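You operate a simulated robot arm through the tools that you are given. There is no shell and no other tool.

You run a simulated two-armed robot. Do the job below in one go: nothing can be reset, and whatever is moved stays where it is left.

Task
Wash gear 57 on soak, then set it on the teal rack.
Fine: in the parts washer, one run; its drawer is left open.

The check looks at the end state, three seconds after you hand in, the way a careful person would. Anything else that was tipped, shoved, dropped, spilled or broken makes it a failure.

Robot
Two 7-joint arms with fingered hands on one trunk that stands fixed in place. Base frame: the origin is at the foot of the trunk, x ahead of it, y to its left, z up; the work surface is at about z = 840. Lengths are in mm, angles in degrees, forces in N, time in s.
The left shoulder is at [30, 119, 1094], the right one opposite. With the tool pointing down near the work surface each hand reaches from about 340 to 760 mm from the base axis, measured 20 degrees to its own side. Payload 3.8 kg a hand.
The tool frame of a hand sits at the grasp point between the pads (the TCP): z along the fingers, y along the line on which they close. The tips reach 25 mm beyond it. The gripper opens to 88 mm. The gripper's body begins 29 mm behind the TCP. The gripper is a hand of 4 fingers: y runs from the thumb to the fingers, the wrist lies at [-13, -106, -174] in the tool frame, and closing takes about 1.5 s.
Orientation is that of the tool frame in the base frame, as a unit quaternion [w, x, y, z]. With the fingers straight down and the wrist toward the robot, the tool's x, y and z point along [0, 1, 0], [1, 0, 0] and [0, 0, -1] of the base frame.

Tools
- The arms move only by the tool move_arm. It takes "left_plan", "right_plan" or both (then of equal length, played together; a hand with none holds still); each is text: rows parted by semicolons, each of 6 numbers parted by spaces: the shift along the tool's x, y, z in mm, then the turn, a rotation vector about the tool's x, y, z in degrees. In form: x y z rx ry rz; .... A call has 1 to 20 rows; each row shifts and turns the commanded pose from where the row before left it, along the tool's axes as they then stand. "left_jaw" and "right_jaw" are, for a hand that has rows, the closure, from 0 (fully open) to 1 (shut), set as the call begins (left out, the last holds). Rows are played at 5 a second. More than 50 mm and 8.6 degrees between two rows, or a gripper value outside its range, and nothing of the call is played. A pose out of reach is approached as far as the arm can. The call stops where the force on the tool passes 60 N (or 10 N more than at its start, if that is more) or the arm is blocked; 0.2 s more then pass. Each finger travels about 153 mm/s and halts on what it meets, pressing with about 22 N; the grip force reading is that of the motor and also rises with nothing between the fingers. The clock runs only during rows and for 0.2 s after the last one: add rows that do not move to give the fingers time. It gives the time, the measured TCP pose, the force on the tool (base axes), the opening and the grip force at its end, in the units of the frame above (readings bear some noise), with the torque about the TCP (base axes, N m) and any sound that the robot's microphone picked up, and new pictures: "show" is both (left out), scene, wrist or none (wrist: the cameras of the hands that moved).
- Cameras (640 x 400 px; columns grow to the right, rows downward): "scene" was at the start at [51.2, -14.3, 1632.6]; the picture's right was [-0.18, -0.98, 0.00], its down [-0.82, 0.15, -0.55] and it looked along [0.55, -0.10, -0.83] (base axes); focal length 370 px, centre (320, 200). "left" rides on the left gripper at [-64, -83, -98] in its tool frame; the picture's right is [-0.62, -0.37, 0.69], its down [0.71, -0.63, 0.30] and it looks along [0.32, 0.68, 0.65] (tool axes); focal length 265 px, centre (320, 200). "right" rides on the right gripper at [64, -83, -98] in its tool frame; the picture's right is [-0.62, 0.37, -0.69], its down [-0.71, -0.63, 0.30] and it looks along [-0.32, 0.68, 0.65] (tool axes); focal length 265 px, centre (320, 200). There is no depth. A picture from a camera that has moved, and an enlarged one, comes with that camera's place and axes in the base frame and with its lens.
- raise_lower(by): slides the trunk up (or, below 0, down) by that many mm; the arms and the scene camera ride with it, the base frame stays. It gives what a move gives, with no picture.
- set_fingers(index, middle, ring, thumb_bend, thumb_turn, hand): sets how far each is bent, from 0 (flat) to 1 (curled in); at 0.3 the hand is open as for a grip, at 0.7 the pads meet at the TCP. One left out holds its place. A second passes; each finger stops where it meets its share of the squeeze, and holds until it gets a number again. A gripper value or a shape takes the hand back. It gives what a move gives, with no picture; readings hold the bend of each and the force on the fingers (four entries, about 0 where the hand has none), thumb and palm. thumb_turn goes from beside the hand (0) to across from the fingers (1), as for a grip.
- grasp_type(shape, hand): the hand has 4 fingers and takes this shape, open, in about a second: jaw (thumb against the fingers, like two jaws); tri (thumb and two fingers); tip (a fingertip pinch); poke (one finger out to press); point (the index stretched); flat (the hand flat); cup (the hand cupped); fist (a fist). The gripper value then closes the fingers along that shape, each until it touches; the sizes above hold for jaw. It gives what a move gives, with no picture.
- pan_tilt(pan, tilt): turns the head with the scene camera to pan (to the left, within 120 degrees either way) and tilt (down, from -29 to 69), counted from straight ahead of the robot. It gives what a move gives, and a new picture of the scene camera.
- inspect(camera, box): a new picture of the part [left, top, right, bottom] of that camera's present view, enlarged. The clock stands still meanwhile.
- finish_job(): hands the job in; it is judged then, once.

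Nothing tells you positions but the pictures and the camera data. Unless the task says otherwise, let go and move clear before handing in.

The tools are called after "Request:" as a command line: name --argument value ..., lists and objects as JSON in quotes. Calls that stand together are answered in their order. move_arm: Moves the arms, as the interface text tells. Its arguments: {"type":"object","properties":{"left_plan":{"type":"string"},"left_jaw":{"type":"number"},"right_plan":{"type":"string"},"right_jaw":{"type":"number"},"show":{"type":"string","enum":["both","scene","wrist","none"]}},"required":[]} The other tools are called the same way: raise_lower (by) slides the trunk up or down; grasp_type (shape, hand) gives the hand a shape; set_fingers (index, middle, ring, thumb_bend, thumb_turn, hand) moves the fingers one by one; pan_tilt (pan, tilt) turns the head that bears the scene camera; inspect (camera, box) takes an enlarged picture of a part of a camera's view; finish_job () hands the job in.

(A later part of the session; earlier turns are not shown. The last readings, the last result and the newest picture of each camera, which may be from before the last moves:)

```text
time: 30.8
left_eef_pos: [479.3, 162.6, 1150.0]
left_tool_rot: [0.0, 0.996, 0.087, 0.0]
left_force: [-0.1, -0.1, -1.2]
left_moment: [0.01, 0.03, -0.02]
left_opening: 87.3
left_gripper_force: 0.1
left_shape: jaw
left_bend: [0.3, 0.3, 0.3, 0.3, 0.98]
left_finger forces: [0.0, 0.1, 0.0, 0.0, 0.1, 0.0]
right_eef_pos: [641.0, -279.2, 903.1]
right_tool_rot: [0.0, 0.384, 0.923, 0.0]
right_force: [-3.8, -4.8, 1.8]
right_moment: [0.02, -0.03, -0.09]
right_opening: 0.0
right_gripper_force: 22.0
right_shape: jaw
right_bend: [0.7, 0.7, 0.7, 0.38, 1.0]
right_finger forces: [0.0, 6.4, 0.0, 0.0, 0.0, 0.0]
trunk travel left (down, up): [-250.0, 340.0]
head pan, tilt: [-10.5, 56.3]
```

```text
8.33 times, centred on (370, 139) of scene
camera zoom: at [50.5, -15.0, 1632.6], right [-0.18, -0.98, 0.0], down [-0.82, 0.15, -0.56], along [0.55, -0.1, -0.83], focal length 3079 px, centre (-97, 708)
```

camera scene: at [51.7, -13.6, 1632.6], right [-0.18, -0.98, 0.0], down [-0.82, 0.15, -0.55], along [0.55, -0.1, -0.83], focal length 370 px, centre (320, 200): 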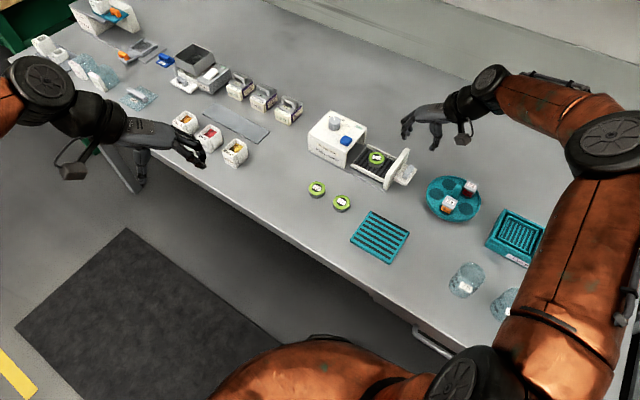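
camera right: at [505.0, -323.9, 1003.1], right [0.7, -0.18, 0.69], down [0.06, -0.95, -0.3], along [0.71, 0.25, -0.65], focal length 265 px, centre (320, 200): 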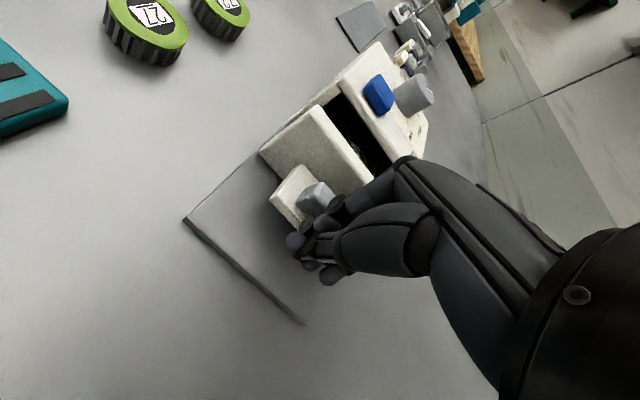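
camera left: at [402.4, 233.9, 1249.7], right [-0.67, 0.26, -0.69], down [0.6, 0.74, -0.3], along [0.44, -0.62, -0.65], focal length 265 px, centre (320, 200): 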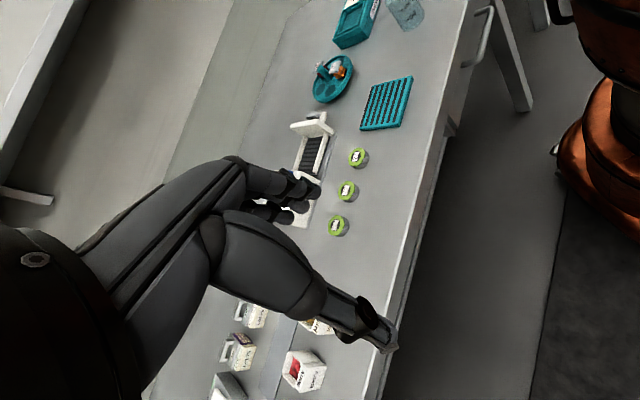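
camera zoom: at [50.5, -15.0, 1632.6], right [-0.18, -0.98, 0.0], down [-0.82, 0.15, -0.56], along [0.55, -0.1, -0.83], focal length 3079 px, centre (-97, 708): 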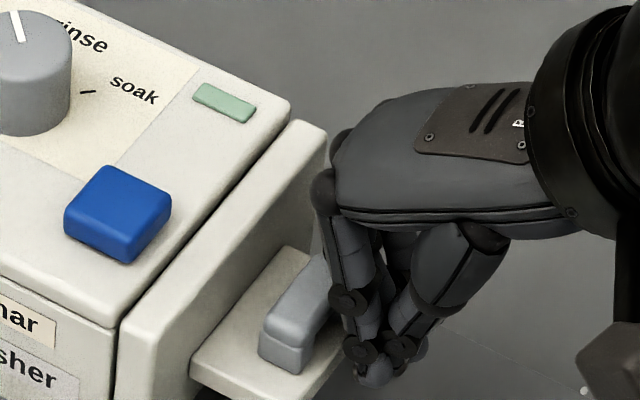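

The drawer is fully closed (about 6 N at the stop, nothing shifted). I back away, rise, and rehearse the reach over the knob at a safe height.

Request:
move_arm --right_plan "0 -10 0 0 0 0; 0 -20 0 0 0 0; 0 0 -35 0 0 0; 0 0 -35 0 0 0; 0 0 -30 0 0 0; 0 0 0 0 0 0" --right_jaw 1.0 --show "both"

Request:
inspect --camera "scene" --box '[300, 95, 430, 199]'

Request:
inspect --camera "right" --box '[200, 20, 480, 220]'

```text
time: 32.2
left_eef_pos: [480.4, 161.2, 1149.9]
left_tool_rot: [0.0, 0.996, 0.087, 0.0]
left_force: [0.4, -0.3, -0.1]
left_moment: [-0.01, 0.01, -0.03]
left_opening: 87.7
left_gripper_force: 0.1
left_shape: jaw
left_bend: [0.3, 0.3, 0.3, 0.3, 0.98]
left_finger forces: [0.0, 0.1, 0.0, 0.0, 0.1, 0.0]
right_eef_pos: [622.0, -299.9, 1004.8]
right_tool_rot: [0.0, 0.382, 0.924, -0.001]
right_force: [-0.6, 0.3, 0.1]
right_moment: [0.01, 0.01, -0.02]
right_opening: 0.1
right_gripper_force: 22.3
right_shape: jaw
right_bend: [0.7, 0.7, 0.7, 0.38, 1.0]
right_finger forces: [0.0, 0.0, 0.0, 0.0, 0.0, 0.0]
trunk travel left (down, up): [-250.0, 340.0]
head pan, tilt: [-10.5, 56.3]
camera scene: at [51.7, -14.4, 1632.5], right [-0.18, -0.98, 0.0], down [-0.82, 0.15, -0.55], along [0.55, -0.1, -0.83], focal length 370 px, centre (320, 200)
camera right: at [518.4, -312.4, 1104.4], right [0.7, -0.18, 0.69], down [0.06, -0.95, -0.3], along [0.71, 0.25, -0.65], focal length 265 px, centre (320, 200)
```

scene: 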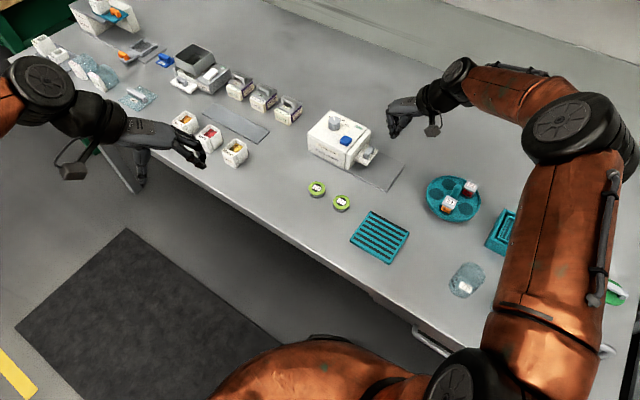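
right: 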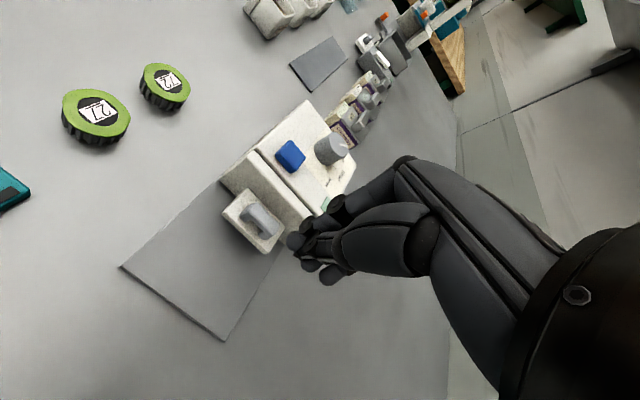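

```text
3.85 times, centred on (365, 147) of scene
camera zoom: at [51.7, -14.4, 1632.5], right [-0.18, -0.98, 0.0], down [-0.82, 0.15, -0.55], along [0.55, -0.1, -0.83], focal length 1421 px, centre (147, 404)
```

zoom: 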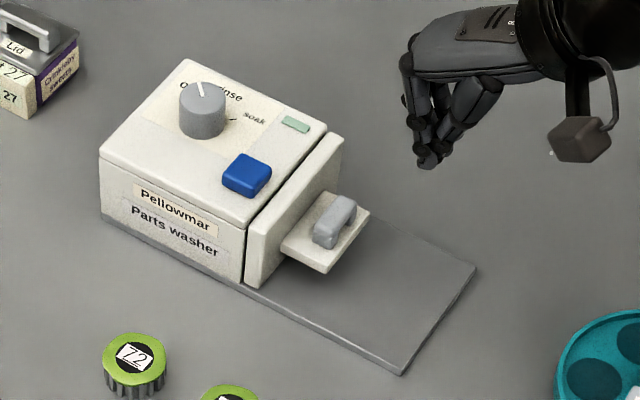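

```text
2.00 times, centred on (340, 120) of right
camera zoom: at [518.4, -312.4, 1104.4], right [0.7, -0.18, 0.69], down [0.06, -0.95, -0.3], along [0.71, 0.25, -0.65], focal length 531 px, centre (280, 360)
```

zoom: 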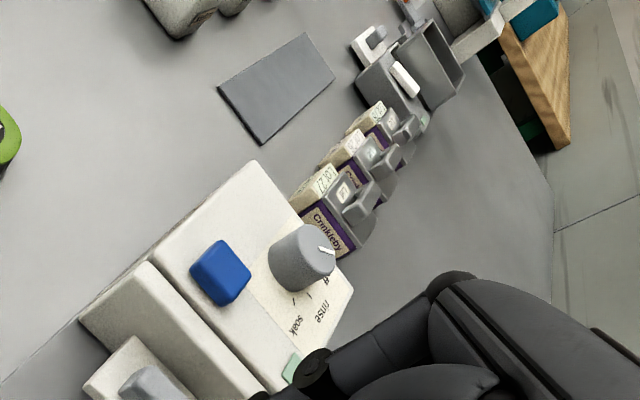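

The drawer is shut flush and everything else is in place. I move over the knob at a safe height to see whether the arm reaches there.

Request:
move_arm --right_plan "-2.7 43.6 0 0 0 0; -2.7 43.6 0 0 0 0; -2.7 43.6 0 0 0 0; -2.7 43.6 0 0 0 0; 0 0 0 0 0 0; 0 0 0 0 0 0" --right_jaw 0.35 --show "both"

Request:
inspect --camera "right" --box '[180, 100, 420, 340]'

Request:
inspect --camera "scene" --box '[300, 65, 430, 169]'

```text
time: 33.6
left_eef_pos: [480.4, 161.6, 1150.9]
left_tool_rot: [0.0, 0.996, 0.088, -0.001]
left_force: [0.6, -0.1, -0.7]
left_moment: [0.0, 0.01, 0.02]
left_opening: 87.6
left_gripper_force: 0.0
left_shape: jaw
left_bend: [0.3, 0.3, 0.3, 0.3, 0.98]
left_finger forces: [0.0, 0.1, 0.1, 0.0, 0.1, 0.0]
right_eef_pos: [708.8, -184.3, 1008.2]
right_tool_rot: [0.0, 0.382, 0.924, 0.0]
right_force: [-0.7, 0.3, -0.5]
right_moment: [0.0, -0.01, -0.02]
right_opening: 57.5
right_gripper_force: 0.0
right_shape: jaw
right_bend: [0.28, 0.39, 0.35, 0.61, 1.0]
right_finger forces: [0.0, 0.0, 0.0, 0.1, 0.1, 0.0]
right hand out of reach, approached as far as the arm can: row 3, 4
trunk travel left (down, up): [-250.0, 340.0]
head pan, tilt: [-10.5, 56.3]
camera scene: at [51.3, -13.8, 1632.6], right [-0.18, -0.98, 0.0], down [-0.82, 0.15, -0.55], along [0.55, -0.1, -0.83], focal length 370 px, centre (320, 200)
camera right: at [605.9, -196.1, 1106.1], right [0.7, -0.18, 0.69], down [0.06, -0.95, -0.3], along [0.71, 0.25, -0.65], focal length 265 px, centre (320, 200)
```

scene: 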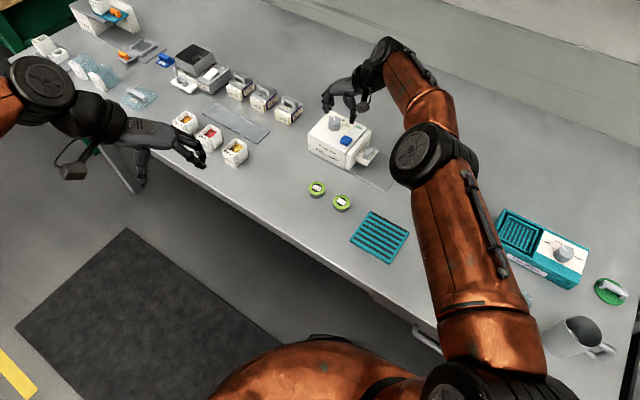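
right: 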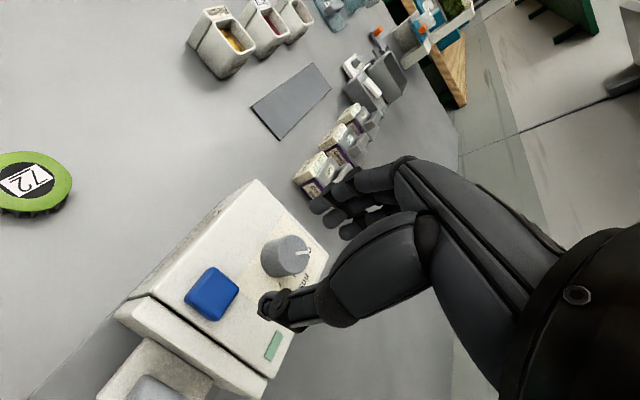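

```text
1.67 times, centred on (300, 220) of right
camera zoom: at [605.9, -196.1, 1106.1], right [0.7, -0.18, 0.69], down [0.06, -0.95, -0.3], along [0.71, 0.25, -0.65], focal length 442 px, centre (353, 167)
```

zoom: 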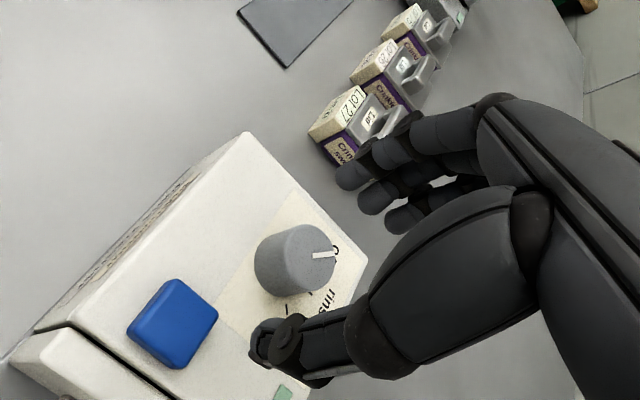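

```text
3.85 times, centred on (365, 117) of scene
camera zoom: at [51.3, -13.8, 1632.6], right [-0.18, -0.98, 0.0], down [-0.82, 0.15, -0.55], along [0.55, -0.1, -0.83], focal length 1421 px, centre (147, 519)
```

zoom: 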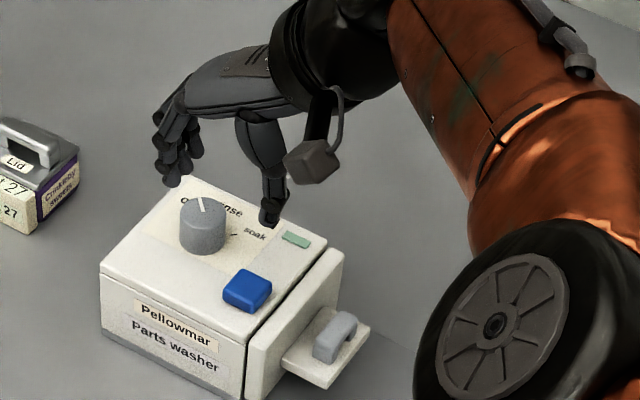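

At this hand angle the arm falls short of the knob; turning the hand so the wrist points back to the shoulder should bring it in reach. I rotate the hand about 35 degrees in place and see where it ends.

Request:
move_arm --right_plan "0 0 0 0 0 8.5; 0 0 0 0 0 8.5; 0 0 0 0 0 8.5; 0 0 0 0 0 8.5; 0 0 0 0 0 0; 0 0 0 0 0 0" --right_jaw 0.35 --show "wrist"

```text
time: 35.0
left_eef_pos: [480.2, 162.7, 1151.2]
left_tool_rot: [0.0, 0.996, 0.087, -0.001]
left_force: [0.8, 0.1, 0.1]
left_moment: [-0.01, 0.01, -0.02]
left_opening: 87.5
left_gripper_force: 0.1
left_shape: jaw
left_bend: [0.3, 0.3, 0.3, 0.3, 0.98]
left_finger forces: [0.1, 0.1, 0.0, 0.1, 0.0, 0.0]
right_eef_pos: [709.8, -186.3, 1007.2]
right_tool_rot: [0.0, 0.636, 0.771, 0.0]
right_force: [0.1, -0.2, 0.1]
right_moment: [-0.02, 0.0, -0.02]
right_opening: 57.6
right_gripper_force: 0.1
right_shape: jaw
right_bend: [0.28, 0.39, 0.35, 0.61, 1.0]
right_finger forces: [0.0, 0.1, 0.0, 0.0, 0.1, 0.0]
trunk travel left (down, up): [-250.0, 340.0]
head pan, tilt: [-10.5, 56.3]
camera right: at [615.7, -137.1, 1105.6], right [0.48, -0.54, 0.69], down [-0.48, -0.82, -0.3], along [0.73, -0.19, -0.65], focal length 265 px, centre (320, 200)
```

right: 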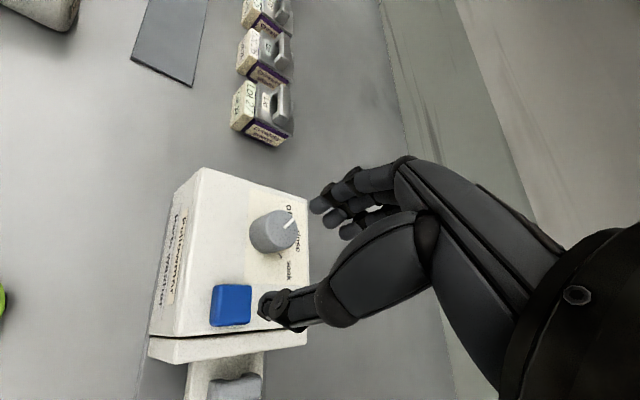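

Now the hand is at about 11 degrees and the commanded pose follows the arm. I move to above the knob at a height still clear of its top.

Request:
move_arm --right_plan "-2.5 21.7 10 0 0 0; -2.6 21.8 10 0 0 0; 0 0 17 0 0 0; 0 0 0 0 0 0" --right_jaw 0.3 --show "wrist"

Request:
inspect --camera "right" --box '[180, 140, 420, 380]'

Request:
inspect --camera "scene" --box '[300, 80, 380, 144]'

Request:
inspect --camera "left" --box '[220, 120, 360, 220]'

```text
time: 36.0
left_eef_pos: [480.8, 161.8, 1149.9]
left_tool_rot: [-0.001, 0.996, 0.087, 0.0]
left_force: [-0.4, 0.1, -0.3]
left_moment: [0.04, 0.02, -0.01]
left_opening: 87.4
left_gripper_force: 0.1
left_shape: jaw
left_bend: [0.3, 0.3, 0.3, 0.3, 0.98]
left_finger forces: [0.0, 0.0, 0.0, 0.0, 0.0, 0.1]
right_eef_pos: [746.2, -182.5, 969.2]
right_tool_rot: [0.0, 0.635, 0.772, 0.0]
right_force: [-0.3, -0.6, 0.4]
right_moment: [0.01, 0.02, 0.0]
right_opening: 61.5
right_gripper_force: 0.1
right_shape: jaw
right_bend: [0.28, 0.37, 0.34, 0.58, 0.99]
right_finger forces: [0.0, 0.0, 0.0, 0.1, 0.0, 0.0]
right hand out of reach, approached as far as the arm can: row 2
trunk travel left (down, up): [-250.0, 340.0]
head pan, tilt: [-10.5, 56.3]
camera right: at [653.4, -133.6, 1068.4], right [0.48, -0.54, 0.69], down [-0.48, -0.82, -0.3], along [0.73, -0.19, -0.65], focal length 265 px, centre (320, 200)
```

right: 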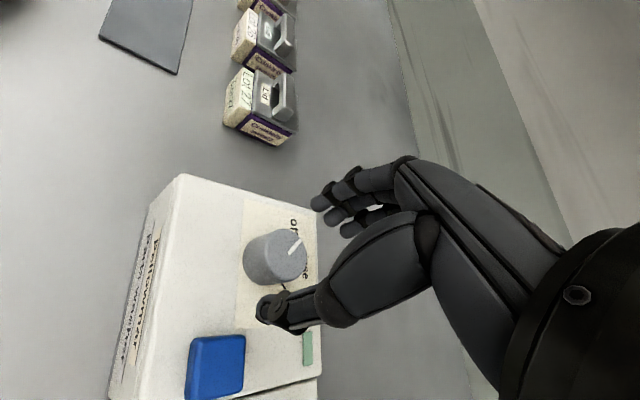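

```text
1.67 times, centred on (300, 260) of right
camera zoom: at [653.4, -133.6, 1068.4], right [0.48, -0.54, 0.69], down [-0.48, -0.82, -0.3], along [0.73, -0.19, -0.65], focal length 442 px, centre (353, 100)
```

zoom: 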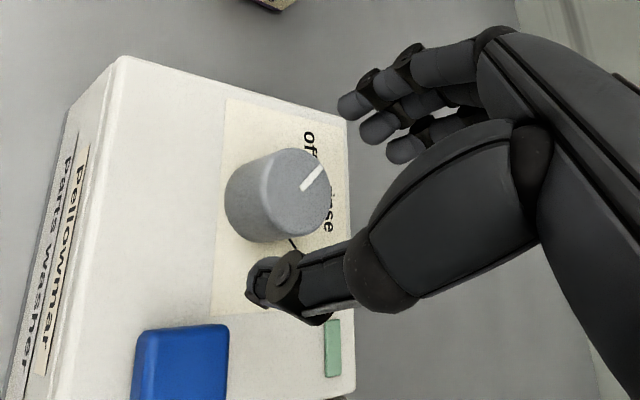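

```text
6.25 times, centred on (340, 112) of scene
camera zoom: at [51.4, -14.0, 1632.6], right [-0.18, -0.98, 0.0], down [-0.82, 0.15, -0.55], along [0.55, -0.1, -0.83], focal length 2309 px, centre (195, 750)
```

zoom: 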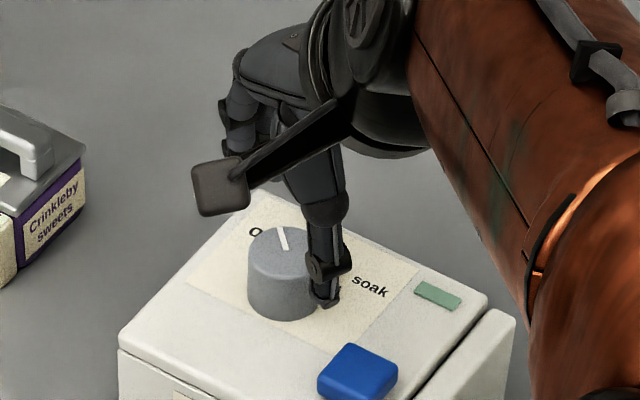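

```text
4.00 times, centred on (290, 170) of left
camera zoom: at [402.0, 233.7, 1249.6], right [-0.67, 0.26, -0.69], down [0.59, 0.74, -0.3], along [0.44, -0.62, -0.65], focal length 1062 px, centre (440, 320)
```

zoom: 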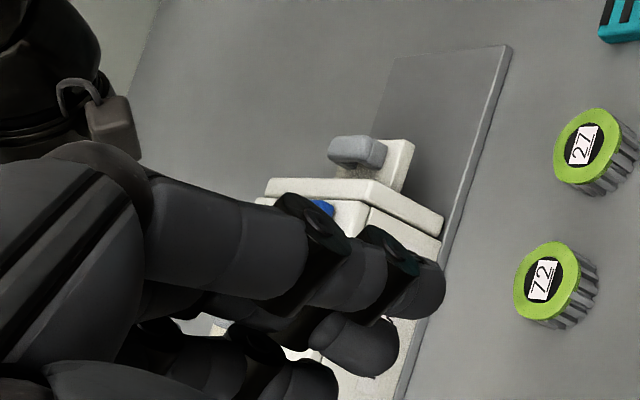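

The hand is just short of the knob's centre (about 7 mm) and above it. I advance that much while lowering around the knob, keeping the tips above the hood's surface.

Request:
move_arm --right_plan "-1 3.5 14 0 0 0; -1 3.5 12 0 0 0; 0 0 0 0 0 0" --right_jaw 0.3 --show "wrist"

Request:
inspect --camera "right" --box '[180, 140, 420, 380]'

Request:
inspect --camera "scene" --box '[300, 80, 380, 144]'

```text
time: 36.8
left_eef_pos: [480.4, 162.3, 1150.5]
left_tool_rot: [0.0, 0.996, 0.087, 0.0]
left_force: [0.5, -0.2, -0.1]
left_moment: [0.03, 0.03, 0.01]
left_opening: 87.8
left_gripper_force: 0.1
left_shape: jaw
left_bend: [0.3, 0.3, 0.3, 0.3, 0.98]
left_finger forces: [0.0, 0.1, 0.1, 0.0, 0.1, 0.1]
right_eef_pos: [742.2, -183.9, 946.4]
right_tool_rot: [0.001, 0.636, 0.772, 0.0]
right_force: [0.4, -0.8, -0.1]
right_moment: [0.01, 0.01, 0.0]
right_opening: 61.4
right_gripper_force: 0.2
right_shape: jaw
right_bend: [0.28, 0.37, 0.34, 0.58, 0.99]
right_finger forces: [0.0, 0.0, 0.2, 0.0, 0.0, 0.1]
right hand out of reach, approached as far as the arm can: row 1, 2
trunk travel left (down, up): [-250.0, 340.0]
head pan, tilt: [-10.5, 56.3]
camera right: at [648.5, -134.0, 1044.8], right [0.48, -0.54, 0.69], down [-0.48, -0.82, -0.3], along [0.73, -0.19, -0.65], focal length 265 px, centre (320, 200)
```

right: 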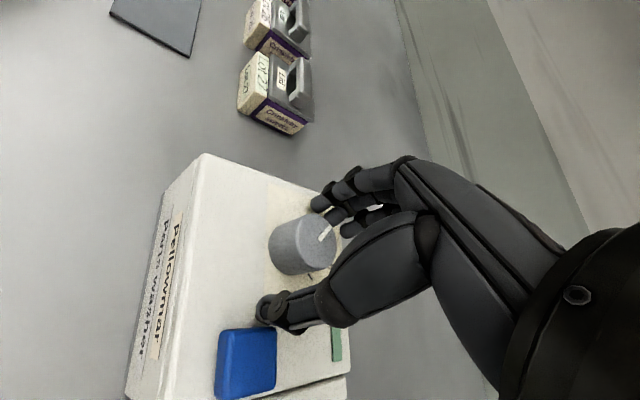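

```text
1.67 times, centred on (300, 260) of right
camera zoom: at [648.5, -134.0, 1044.8], right [0.48, -0.54, 0.69], down [-0.48, -0.82, -0.3], along [0.73, -0.19, -0.65], focal length 442 px, centre (353, 100)
```

zoom: 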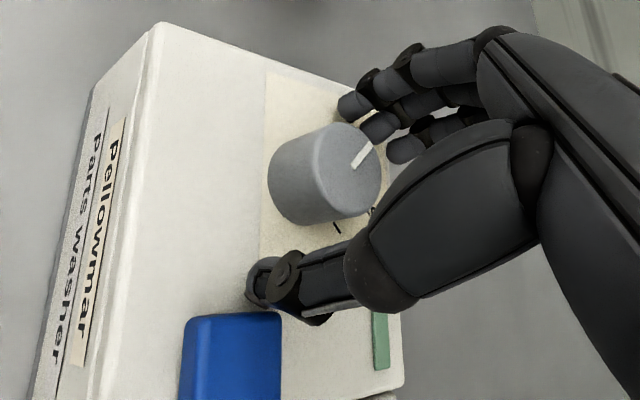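

```text
6.25 times, centred on (340, 112) of scene
camera zoom: at [51.5, -14.0, 1632.6], right [-0.18, -0.98, 0.0], down [-0.82, 0.15, -0.55], along [0.55, -0.1, -0.83], focal length 2309 px, centre (195, 750)
```

zoom: 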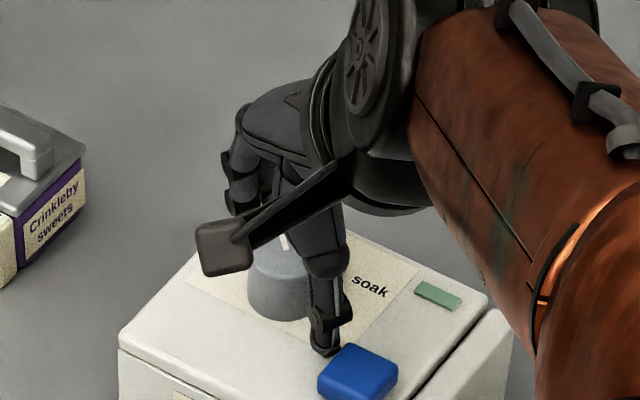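

With the hand vertical the knob is about 10 mm beyond reach. Tilting the hand so the fingers point slightly outward brings the wrist closer, so I lift and tilt 15 degrees.

Request:
move_arm --right_plan "0 0 -15 0 0 0; 0 0 -20 0 0 0; 0 0 0 -7.5 0 0; 0 0 0 -7.5 0 0; 0 0 0 0 0 0" --right_jaw 0.3 --show "wrist"

Request:
inspect --camera "scene" --box '[300, 60, 400, 140]'

```text
time: 38.0
left_eef_pos: [479.8, 163.4, 1150.4]
left_tool_rot: [0.0, 0.996, 0.087, 0.001]
left_force: [0.0, 0.9, 0.3]
left_moment: [-0.01, 0.01, -0.02]
left_opening: 87.3
left_gripper_force: 0.0
left_shape: jaw
left_bend: [0.3, 0.3, 0.3, 0.3, 0.98]
left_finger forces: [0.0, 0.0, 0.0, 0.0, 0.0, 0.0]
right_eef_pos: [739.7, -182.7, 983.1]
right_tool_rot: [0.083, 0.631, 0.765, 0.101]
right_force: [-0.3, 0.0, -0.7]
right_moment: [-0.01, -0.01, 0.01]
right_opening: 61.1
right_gripper_force: 0.0
right_shape: jaw
right_bend: [0.27, 0.37, 0.34, 0.58, 0.99]
right_finger forces: [0.0, 0.0, 0.0, 0.0, 0.0, 0.0]
trunk travel left (down, up): [-250.0, 340.0]
head pan, tilt: [-10.5, 56.3]
camera right: at [625.0, -139.0, 1055.9], right [0.29, -0.57, 0.77], down [-0.38, -0.8, -0.46], along [0.88, -0.16, -0.45], focal length 265 px, centre (320, 200)
```

right: 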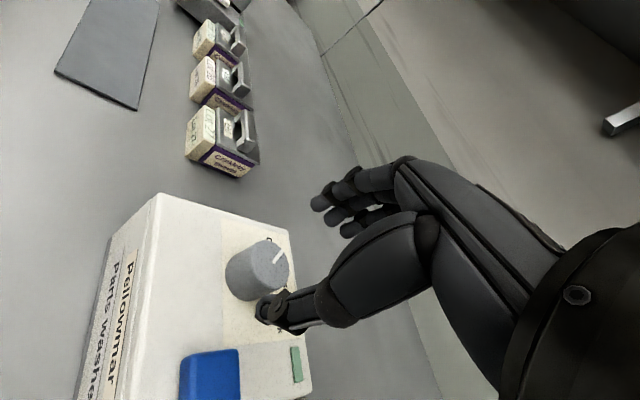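

```text
5.00 times, centred on (350, 100) of scene
camera zoom: at [51.5, -13.6, 1632.6], right [-0.18, -0.98, 0.0], down [-0.82, 0.15, -0.55], along [0.55, -0.1, -0.83], focal length 1848 px, centre (170, 700)
```

zoom: 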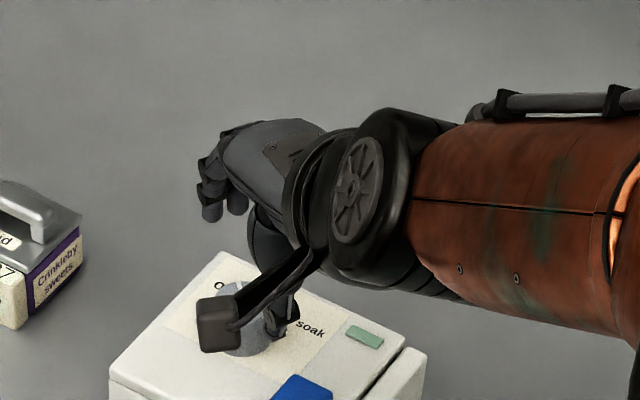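

The hand is tilted and reaches fine. I lower it around the knob to just above the hood, keeping the knob centred between thumb and fingers.

Request:
move_arm --right_plan "-1.2 0.2 14.5 0 0 0; -1.2 0.2 14.6 0 0 0; 0 0 0 0 0 0" --right_jaw 0.3 --show "wrist"

Request:
inspect --camera "right" --box '[200, 140, 420, 360]'

Request:
inspect --camera "scene" --box '[310, 80, 380, 136]'

```text
time: 38.8
left_eef_pos: [479.9, 162.6, 1150.1]
left_tool_rot: [0.0, 0.996, 0.087, 0.0]
left_force: [-0.4, 0.1, -0.6]
left_moment: [-0.03, -0.03, -0.01]
left_opening: 87.8
left_gripper_force: 0.1
left_shape: jaw
left_bend: [0.3, 0.3, 0.3, 0.3, 0.98]
left_finger forces: [0.1, 0.0, 0.0, 0.1, 0.0, 0.0]
right_eef_pos: [747.8, -184.4, 954.8]
right_tool_rot: [0.082, 0.631, 0.765, 0.101]
right_force: [-0.2, -0.6, 1.0]
right_moment: [0.02, -0.04, 0.0]
right_opening: 61.3
right_gripper_force: 0.1
right_shape: jaw
right_bend: [0.27, 0.37, 0.34, 0.58, 0.99]
right_finger forces: [0.0, 0.0, 0.1, 0.1, 0.0, 0.0]
trunk travel left (down, up): [-250.0, 340.0]
head pan, tilt: [-10.5, 56.3]
camera right: at [632.5, -140.3, 1028.0], right [0.29, -0.57, 0.76], down [-0.38, -0.8, -0.46], along [0.88, -0.16, -0.45], focal length 265 px, centre (320, 200)
```

right: 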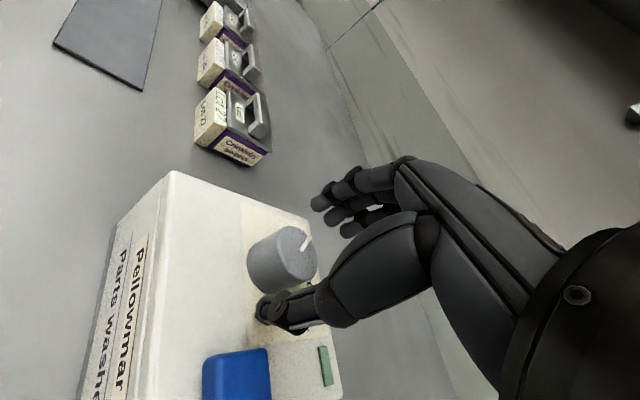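

```text
1.82 times, centred on (310, 250) of right
camera zoom: at [632.5, -140.3, 1028.0], right [0.29, -0.57, 0.76], down [-0.38, -0.8, -0.46], along [0.88, -0.16, -0.45], focal length 483 px, centre (338, 109)
```

zoom: 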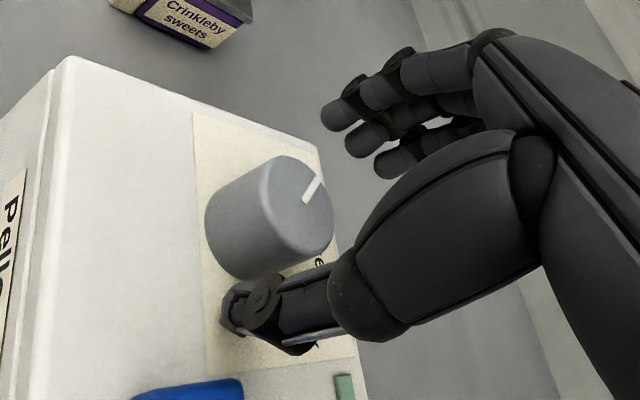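

```text
7.14 times, centred on (345, 108) of scene
camera zoom: at [51.3, -14.1, 1632.6], right [-0.18, -0.98, 0.0], down [-0.82, 0.15, -0.55], along [0.55, -0.1, -0.83], focal length 2639 px, centre (141, 857)
```

zoom: 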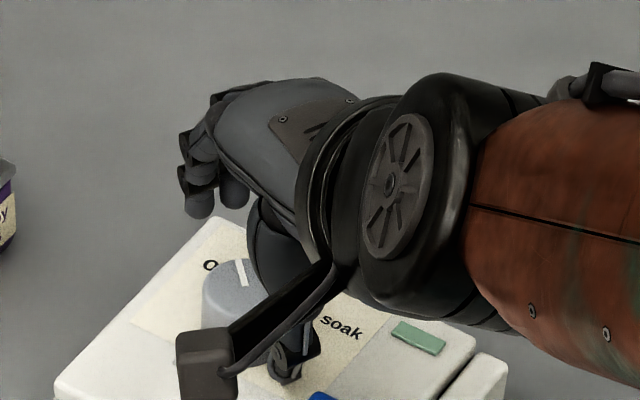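

The knob sits between thumb and fingers. I lower the last 14 mm in two steps and check for contact.

Request:
move_arm --right_plan "0.5 -1.8 6.8 0 0 0; 0.4 -1.8 6.7 0 0 0; 0 0 0 0 0 0" --right_jaw 0.3 --show "wrist"

Request:
inspect --camera "right" --box '[200, 140, 420, 360]'

Request:
inspect --camera "scene" --box '[310, 80, 380, 136]'

```text
time: 39.6
left_eef_pos: [476.2, 163.2, 1152.9]
left_tool_rot: [0.002, 0.996, 0.086, 0.001]
left_force: [0.3, 0.8, -0.2]
left_moment: [0.02, 0.02, 0.01]
left_opening: 88.0
left_gripper_force: 0.0
left_shape: jaw
left_bend: [0.3, 0.3, 0.3, 0.3, 0.98]
left_finger forces: [0.1, 0.1, 0.1, 0.0, 0.0, 0.0]
right_eef_pos: [747.0, -183.9, 951.1]
right_tool_rot: [0.09, 0.632, 0.763, 0.105]
right_force: [-4.9, -1.3, 39.2]
right_moment: [-0.2, 1.42, -0.01]
right_opening: 58.6
right_gripper_force: 0.0
right_shape: jaw
right_bend: [0.27, 0.37, 0.34, 0.62, 1.0]
right_finger forces: [0.0, 0.1, 0.0, 0.0, 39.5, 0.0]
trunk travel left (down, up): [-250.0, 340.0]
head pan, tilt: [-10.5, 56.3]
camera right: at [630.4, -139.0, 1022.0], right [0.28, -0.58, 0.77], down [-0.38, -0.8, -0.46], along [0.88, -0.16, -0.44], focal length 265 px, centre (320, 200)
```

right: 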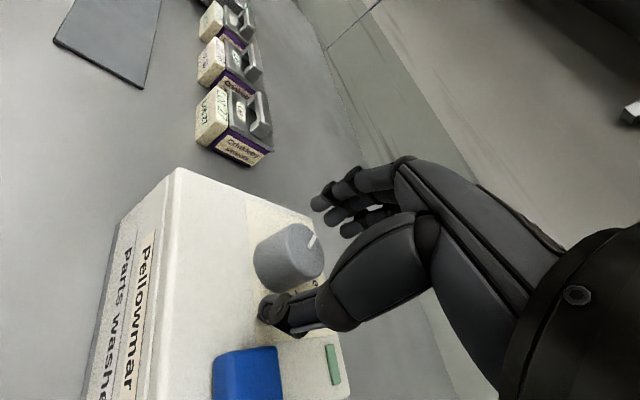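

```text
1.82 times, centred on (310, 250) of right
camera zoom: at [630.4, -139.0, 1022.0], right [0.28, -0.58, 0.77], down [-0.38, -0.8, -0.46], along [0.88, -0.16, -0.44], focal length 483 px, centre (338, 109)
```

zoom: 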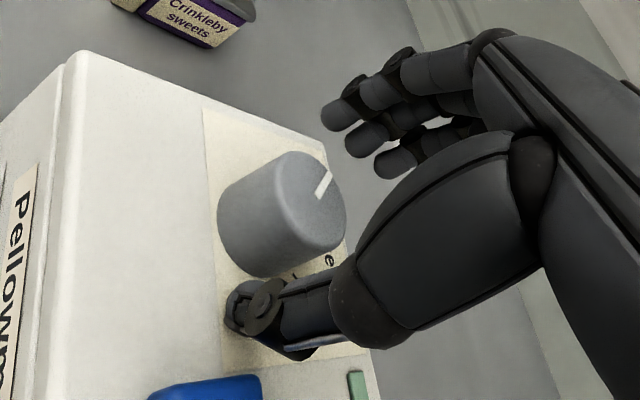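

```text
7.14 times, centred on (345, 108) of scene
camera zoom: at [44.7, -12.7, 1633.1], right [-0.18, -0.98, 0.0], down [-0.82, 0.15, -0.56], along [0.55, -0.1, -0.83], focal length 2639 px, centre (141, 857)
```

zoom: 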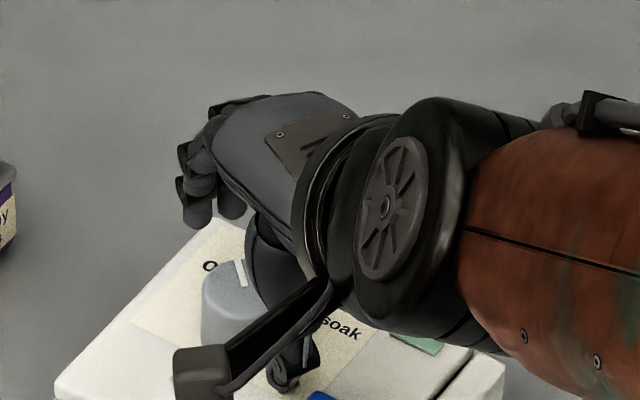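

The thumb tip touched the hood (39 N up) because it hangs lower with this tilt. I lift off at once and reduce the tilt to about 7 degrees.

Request:
move_arm --right_plan "0 3.2 -12 0 0 0; 0 3.3 -12.1 0 0 0; 0 0 0 8 0 0; 0 0 0 0 0 0" --right_jaw 0.4 --show "wrist"

Request:
inspect --camera "scene" --box '[300, 80, 400, 160]'

Request:
inspect --camera "right" --box '[180, 140, 400, 360]'

```text
time: 40.6
left_eef_pos: [480.2, 162.4, 1149.6]
left_tool_rot: [0.001, 0.996, 0.087, 0.0]
left_force: [0.0, 0.1, 1.0]
left_moment: [-0.01, 0.01, -0.02]
left_opening: 87.6
left_gripper_force: 0.1
left_shape: jaw
left_bend: [0.3, 0.3, 0.3, 0.3, 0.98]
left_finger forces: [0.1, 0.0, 0.0, 0.0, 0.1, 0.0]
right_eef_pos: [747.1, -185.0, 963.6]
right_tool_rot: [0.038, 0.635, 0.77, 0.046]
right_force: [-0.1, -0.1, 0.3]
right_moment: [0.01, -0.02, -0.01]
right_opening: 52.9
right_gripper_force: 0.0
right_shape: jaw
right_bend: [0.29, 0.4, 0.37, 0.65, 1.0]
right_finger forces: [0.0, 0.0, 0.1, 0.0, 0.1, 0.0]
trunk travel left (down, up): [-250.0, 340.0]
head pan, tilt: [-10.5, 56.3]
camera right: at [643.2, -137.5, 1052.1], right [0.4, -0.56, 0.73], down [-0.44, -0.81, -0.38], along [0.8, -0.17, -0.57], focal length 265 px, centre (320, 200)
```

right: 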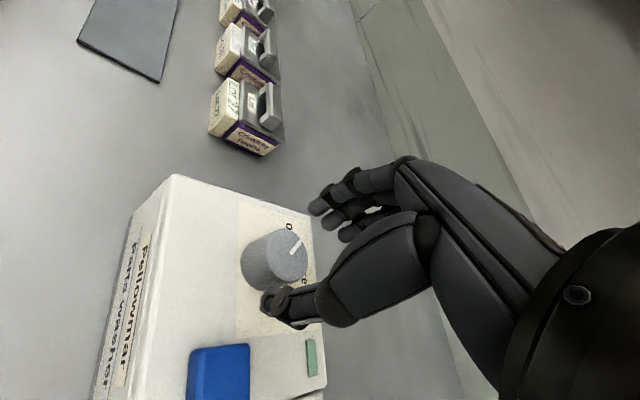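

```text
5.00 times, centred on (350, 120) of scene
camera zoom: at [51.2, -14.7, 1632.5], right [-0.18, -0.98, 0.0], down [-0.82, 0.15, -0.55], along [0.55, -0.1, -0.83], focal length 1848 px, centre (170, 600)
```

zoom: 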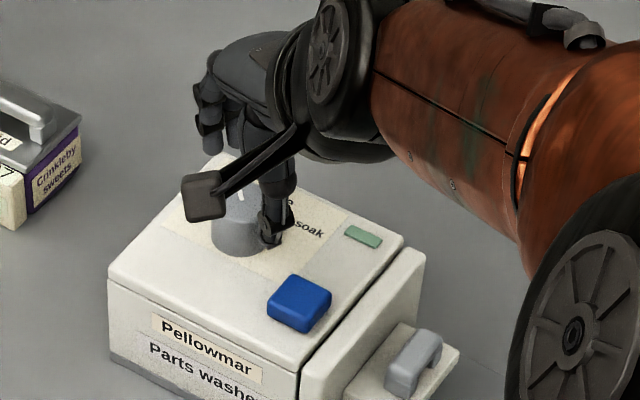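

```text
1.82 times, centred on (290, 250) of right
camera zoom: at [643.2, -137.5, 1052.1], right [0.4, -0.56, 0.73], down [-0.44, -0.81, -0.38], along [0.8, -0.17, -0.57], focal length 483 px, centre (374, 109)
```

zoom: 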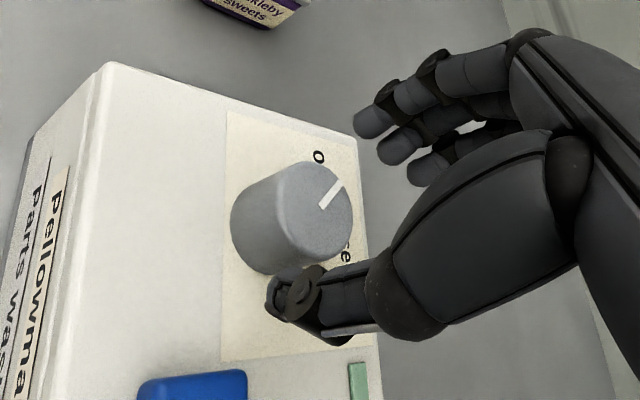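

Lifted clear with a tilt of about 7 degrees, nothing disturbed. I lower again around the knob to a slightly higher final height.

Request:
move_arm --right_plan "0.9 -0.3 6 0 0 0; 0.9 -0.3 5 0 0 0; 0 0 2.5 0 0 0; 0 0 0 0 0 0" --right_jaw 0.4 --show "wrist"

Request:
inspect --camera "scene" --box '[310, 85, 370, 133]'

Request:
inspect --camera "right" --box '[200, 140, 400, 340]'

```text
time: 41.6
left_eef_pos: [480.2, 163.0, 1151.0]
left_tool_rot: [0.0, 0.996, 0.087, 0.0]
left_force: [0.0, -0.3, -0.6]
left_moment: [0.0, -0.03, 0.01]
left_opening: 87.9
left_gripper_force: 0.1
left_shape: jaw
left_bend: [0.3, 0.3, 0.3, 0.3, 0.98]
left_finger forces: [0.0, 0.1, 0.0, 0.1, 0.1, 0.0]
right_eef_pos: [747.0, -180.3, 951.5]
right_tool_rot: [0.039, 0.635, 0.77, 0.047]
right_force: [0.6, 0.6, 0.0]
right_moment: [0.01, 0.03, 0.02]
right_opening: 52.8
right_gripper_force: 0.1
right_shape: jaw
right_bend: [0.29, 0.4, 0.37, 0.65, 1.0]
right_finger forces: [0.0, 0.0, 0.1, 0.0, 0.0, 0.0]
trunk travel left (down, up): [-250.0, 340.0]
head pan, tilt: [-10.5, 56.3]
camera right: at [643.9, -134.9, 1039.3], right [0.39, -0.56, 0.73], down [-0.44, -0.81, -0.38], along [0.81, -0.17, -0.57], focal length 265 px, centre (320, 200)
```

right: 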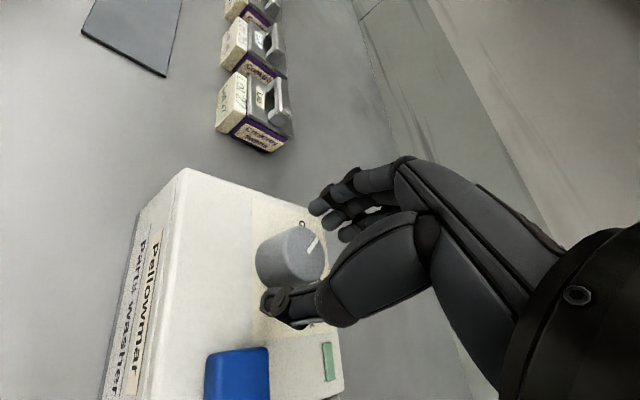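

```text
8.33 times, centred on (340, 109) of scene
camera zoom: at [51.4, -14.1, 1632.6], right [-0.18, -0.98, 0.0], down [-0.82, 0.15, -0.55], along [0.55, -0.1, -0.83], focal length 3079 px, centre (153, 958)
```

zoom: 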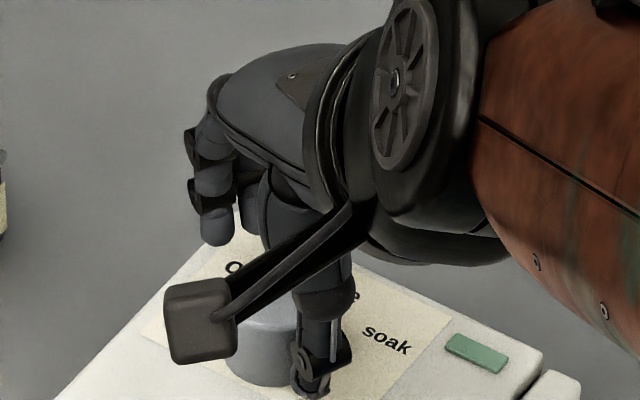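

```text
2.00 times, centred on (300, 240) of right
camera zoom: at [643.9, -134.9, 1039.3], right [0.39, -0.56, 0.73], down [-0.44, -0.81, -0.38], along [0.81, -0.17, -0.57], focal length 531 px, centre (360, 120)
```

zoom: 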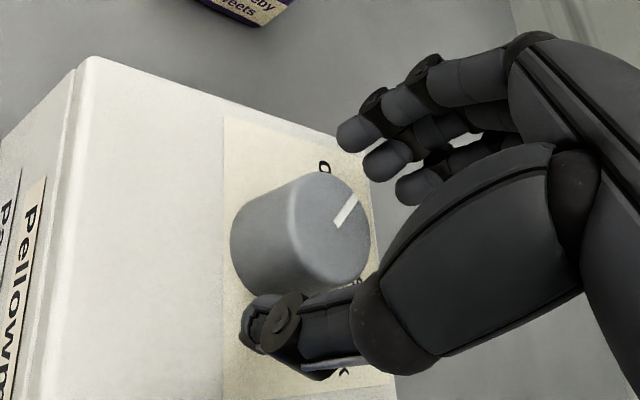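

Aligned; the fingers may still be a bit high on the knob. I lower 2.5 mm more and check the thumb force.

Request:
move_arm --right_plan "0.5 0 2.5 0 0 0; 0 0 0 0 0 0" --right_jaw 0.4 --show "none"

```text
time: 42.2
left_eef_pos: [480.1, 162.8, 1151.7]
left_tool_rot: [0.0, 0.996, 0.088, 0.0]
left_force: [-0.3, -0.8, -0.1]
left_moment: [-0.01, -0.01, -0.01]
left_opening: 87.4
left_gripper_force: 0.0
left_shape: jaw
left_bend: [0.3, 0.3, 0.3, 0.3, 0.98]
left_finger forces: [0.1, 0.0, 0.0, 0.1, 0.1, 0.1]
right_eef_pos: [748.9, -180.9, 948.8]
right_tool_rot: [0.039, 0.634, 0.771, 0.047]
right_force: [0.8, -0.2, 1.1]
right_moment: [0.01, 0.03, 0.04]
right_opening: 52.9
right_gripper_force: 0.0
right_shape: jaw
right_bend: [0.29, 0.4, 0.37, 0.65, 1.0]
right_finger forces: [0.0, 0.0, 0.1, 0.0, 0.0, 0.1]
trunk travel left (down, up): [-250.0, 340.0]
head pan, tilt: [-10.5, 56.3]
```

No contact yet at this height. Another 2 mm down, same check.

Request:
move_arm --right_plan "0 0 2 0 0 0; 0 0 0 0 0 0" --right_jaw 0.4 --show "none"

```text
time: 42.8
left_eef_pos: [480.0, 162.6, 1149.8]
left_tool_rot: [0.0, 0.996, 0.087, 0.0]
left_force: [0.0, -0.1, 0.3]
left_moment: [0.01, 0.0, 0.0]
left_opening: 87.6
left_gripper_force: 0.2
left_shape: jaw
left_bend: [0.3, 0.3, 0.3, 0.3, 0.98]
left_finger forces: [0.1, 0.0, 0.0, 0.1, 0.0, 0.1]
right_eef_pos: [750.4, -181.4, 946.1]
right_tool_rot: [0.039, 0.635, 0.77, 0.047]
right_force: [0.2, 0.9, -0.4]
right_moment: [0.0, -0.03, 0.04]
right_opening: 52.8
right_gripper_force: 0.1
right_shape: jaw
right_bend: [0.29, 0.4, 0.37, 0.65, 1.0]
right_finger forces: [0.1, 0.0, 0.1, 0.0, 0.1, 0.1]
trunk travel left (down, up): [-250.0, 340.0]
head pan, tilt: [-10.5, 56.3]
```

Clear of the hood at z 946. I close on the knob.

Request:
move_arm --right_plan "0 0 0 0 0 0; 0 0 0 0 0 0; 0 0 0 0 0 0; 0 0 0 0 0 0; 0 0 0 0 0 0; 0 0 0 0 0 0; 0 0 0 0 0 0" --right_jaw 0.85 --show "wrist"

Request:
inspect --camera "scene" --box '[300, 85, 380, 149]'

Request:
inspect --camera "right" --box '[200, 140, 400, 340]'

```text
time: 44.4
left_eef_pos: [479.3, 162.2, 1152.0]
left_tool_rot: [-0.001, 0.996, 0.087, 0.0]
left_force: [-0.1, 0.2, 0.4]
left_moment: [-0.02, 0.04, -0.01]
left_opening: 87.9
left_gripper_force: 0.1
left_shape: jaw
left_bend: [0.3, 0.3, 0.3, 0.3, 0.98]
left_finger forces: [0.0, 0.0, 0.0, 0.0, 0.0, 0.0]
right_eef_pos: [747.1, -180.9, 945.5]
right_tool_rot: [0.039, 0.635, 0.77, 0.046]
right_force: [-14.1, -1.8, -4.1]
right_moment: [-0.04, 0.41, 0.02]
right_opening: 22.1
right_gripper_force: 21.6
right_shape: jaw
right_bend: [0.74, 0.62, 0.66, 0.7, 1.0]
right_finger forces: [8.8, 4.0, 0.1, 0.0, 26.5, 0.0]
trunk travel left (down, up): [-250.0, 340.0]
head pan, tilt: [-10.5, 56.3]
camera right: at [643.7, -134.8, 1034.5], right [0.4, -0.56, 0.73], down [-0.44, -0.81, -0.38], along [0.81, -0.17, -0.57], focal length 265 px, centre (320, 200)
```

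right: 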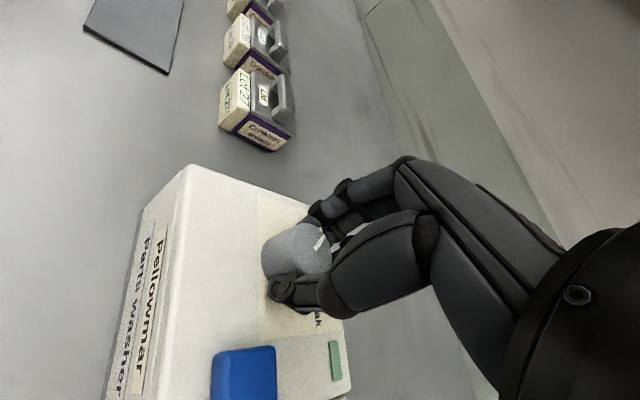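

```text
6.25 times, centred on (340, 117) of scene
camera zoom: at [49.8, -14.6, 1632.6], right [-0.18, -0.98, 0.0], down [-0.82, 0.15, -0.56], along [0.55, -0.1, -0.83], focal length 2309 px, centre (195, 719)
```

zoom: 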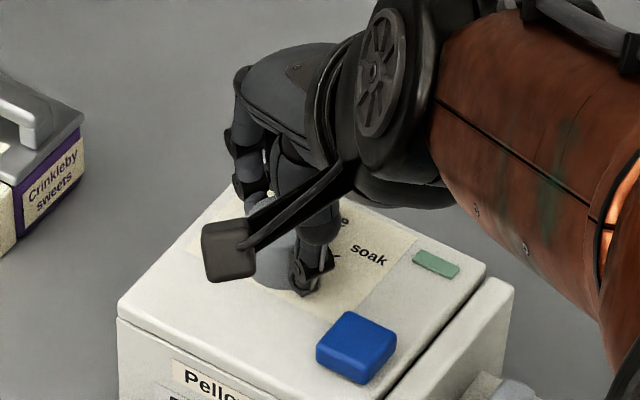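

```text
2.00 times, centred on (300, 240) of right
camera zoom: at [643.7, -134.8, 1034.5], right [0.4, -0.56, 0.73], down [-0.44, -0.81, -0.38], along [0.81, -0.17, -0.57], focal length 531 px, centre (360, 120)
```

zoom: 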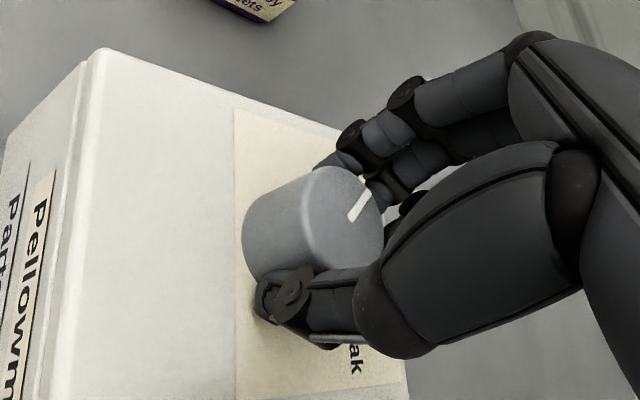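

The knob is gripped, with the thumb pressing harder than the fingers (14 N net). I ease the hand back slightly to balance it.

Request:
move_arm --right_plan "0 -1.5 0 0 0 0; 0 0 0 0 0 0" --show "none"

```text
time: 45.0
left_eef_pos: [479.8, 162.0, 1151.6]
left_tool_rot: [0.0, 0.996, 0.087, -0.001]
left_force: [0.3, -0.4, 0.9]
left_moment: [-0.05, -0.02, 0.0]
left_opening: 87.6
left_gripper_force: 0.2
left_shape: jaw
left_bend: [0.3, 0.3, 0.3, 0.3, 0.98]
left_finger forces: [0.1, 0.0, 0.1, 0.0, 0.0, 0.1]
right_eef_pos: [748.4, -182.2, 946.5]
right_tool_rot: [0.039, 0.635, 0.77, 0.047]
right_force: [-10.3, -0.2, -5.5]
right_moment: [-0.01, 0.25, -0.01]
right_opening: 22.0
right_gripper_force: 21.4
right_shape: jaw
right_bend: [0.74, 0.62, 0.66, 0.7, 1.0]
right_finger forces: [10.4, 4.5, 0.0, 0.1, 24.5, 0.1]
trunk travel left (down, up): [-250.0, 340.0]
head pan, tilt: [-10.5, 56.3]
```

Better (10 N). A little more.

Request:
move_arm --right_plan "0 -3 0 0 0 0; 0 0 0 0 0 0" --show "none"

```text
time: 45.6
left_eef_pos: [480.9, 162.9, 1151.5]
left_tool_rot: [0.0, 0.996, 0.086, 0.0]
left_force: [0.3, -0.5, 1.1]
left_moment: [0.0, 0.03, -0.01]
left_opening: 87.5
left_gripper_force: 0.0
left_shape: jaw
left_bend: [0.3, 0.3, 0.3, 0.3, 0.98]
left_finger forces: [0.0, 0.0, 0.0, 0.0, 0.0, 0.0]
right_eef_pos: [745.9, -182.8, 946.0]
right_tool_rot: [0.039, 0.635, 0.77, 0.046]
right_force: [-2.8, 1.8, -4.1]
right_moment: [-0.03, 0.1, 0.01]
right_opening: 21.7
right_gripper_force: 21.6
right_shape: jaw
right_bend: [0.73, 0.61, 0.66, 0.72, 1.0]
right_finger forces: [12.4, 6.4, 0.0, 0.0, 21.1, 0.0]
trunk travel left (down, up): [-250.0, 340.0]
head pan, tilt: [-10.5, 56.3]
```

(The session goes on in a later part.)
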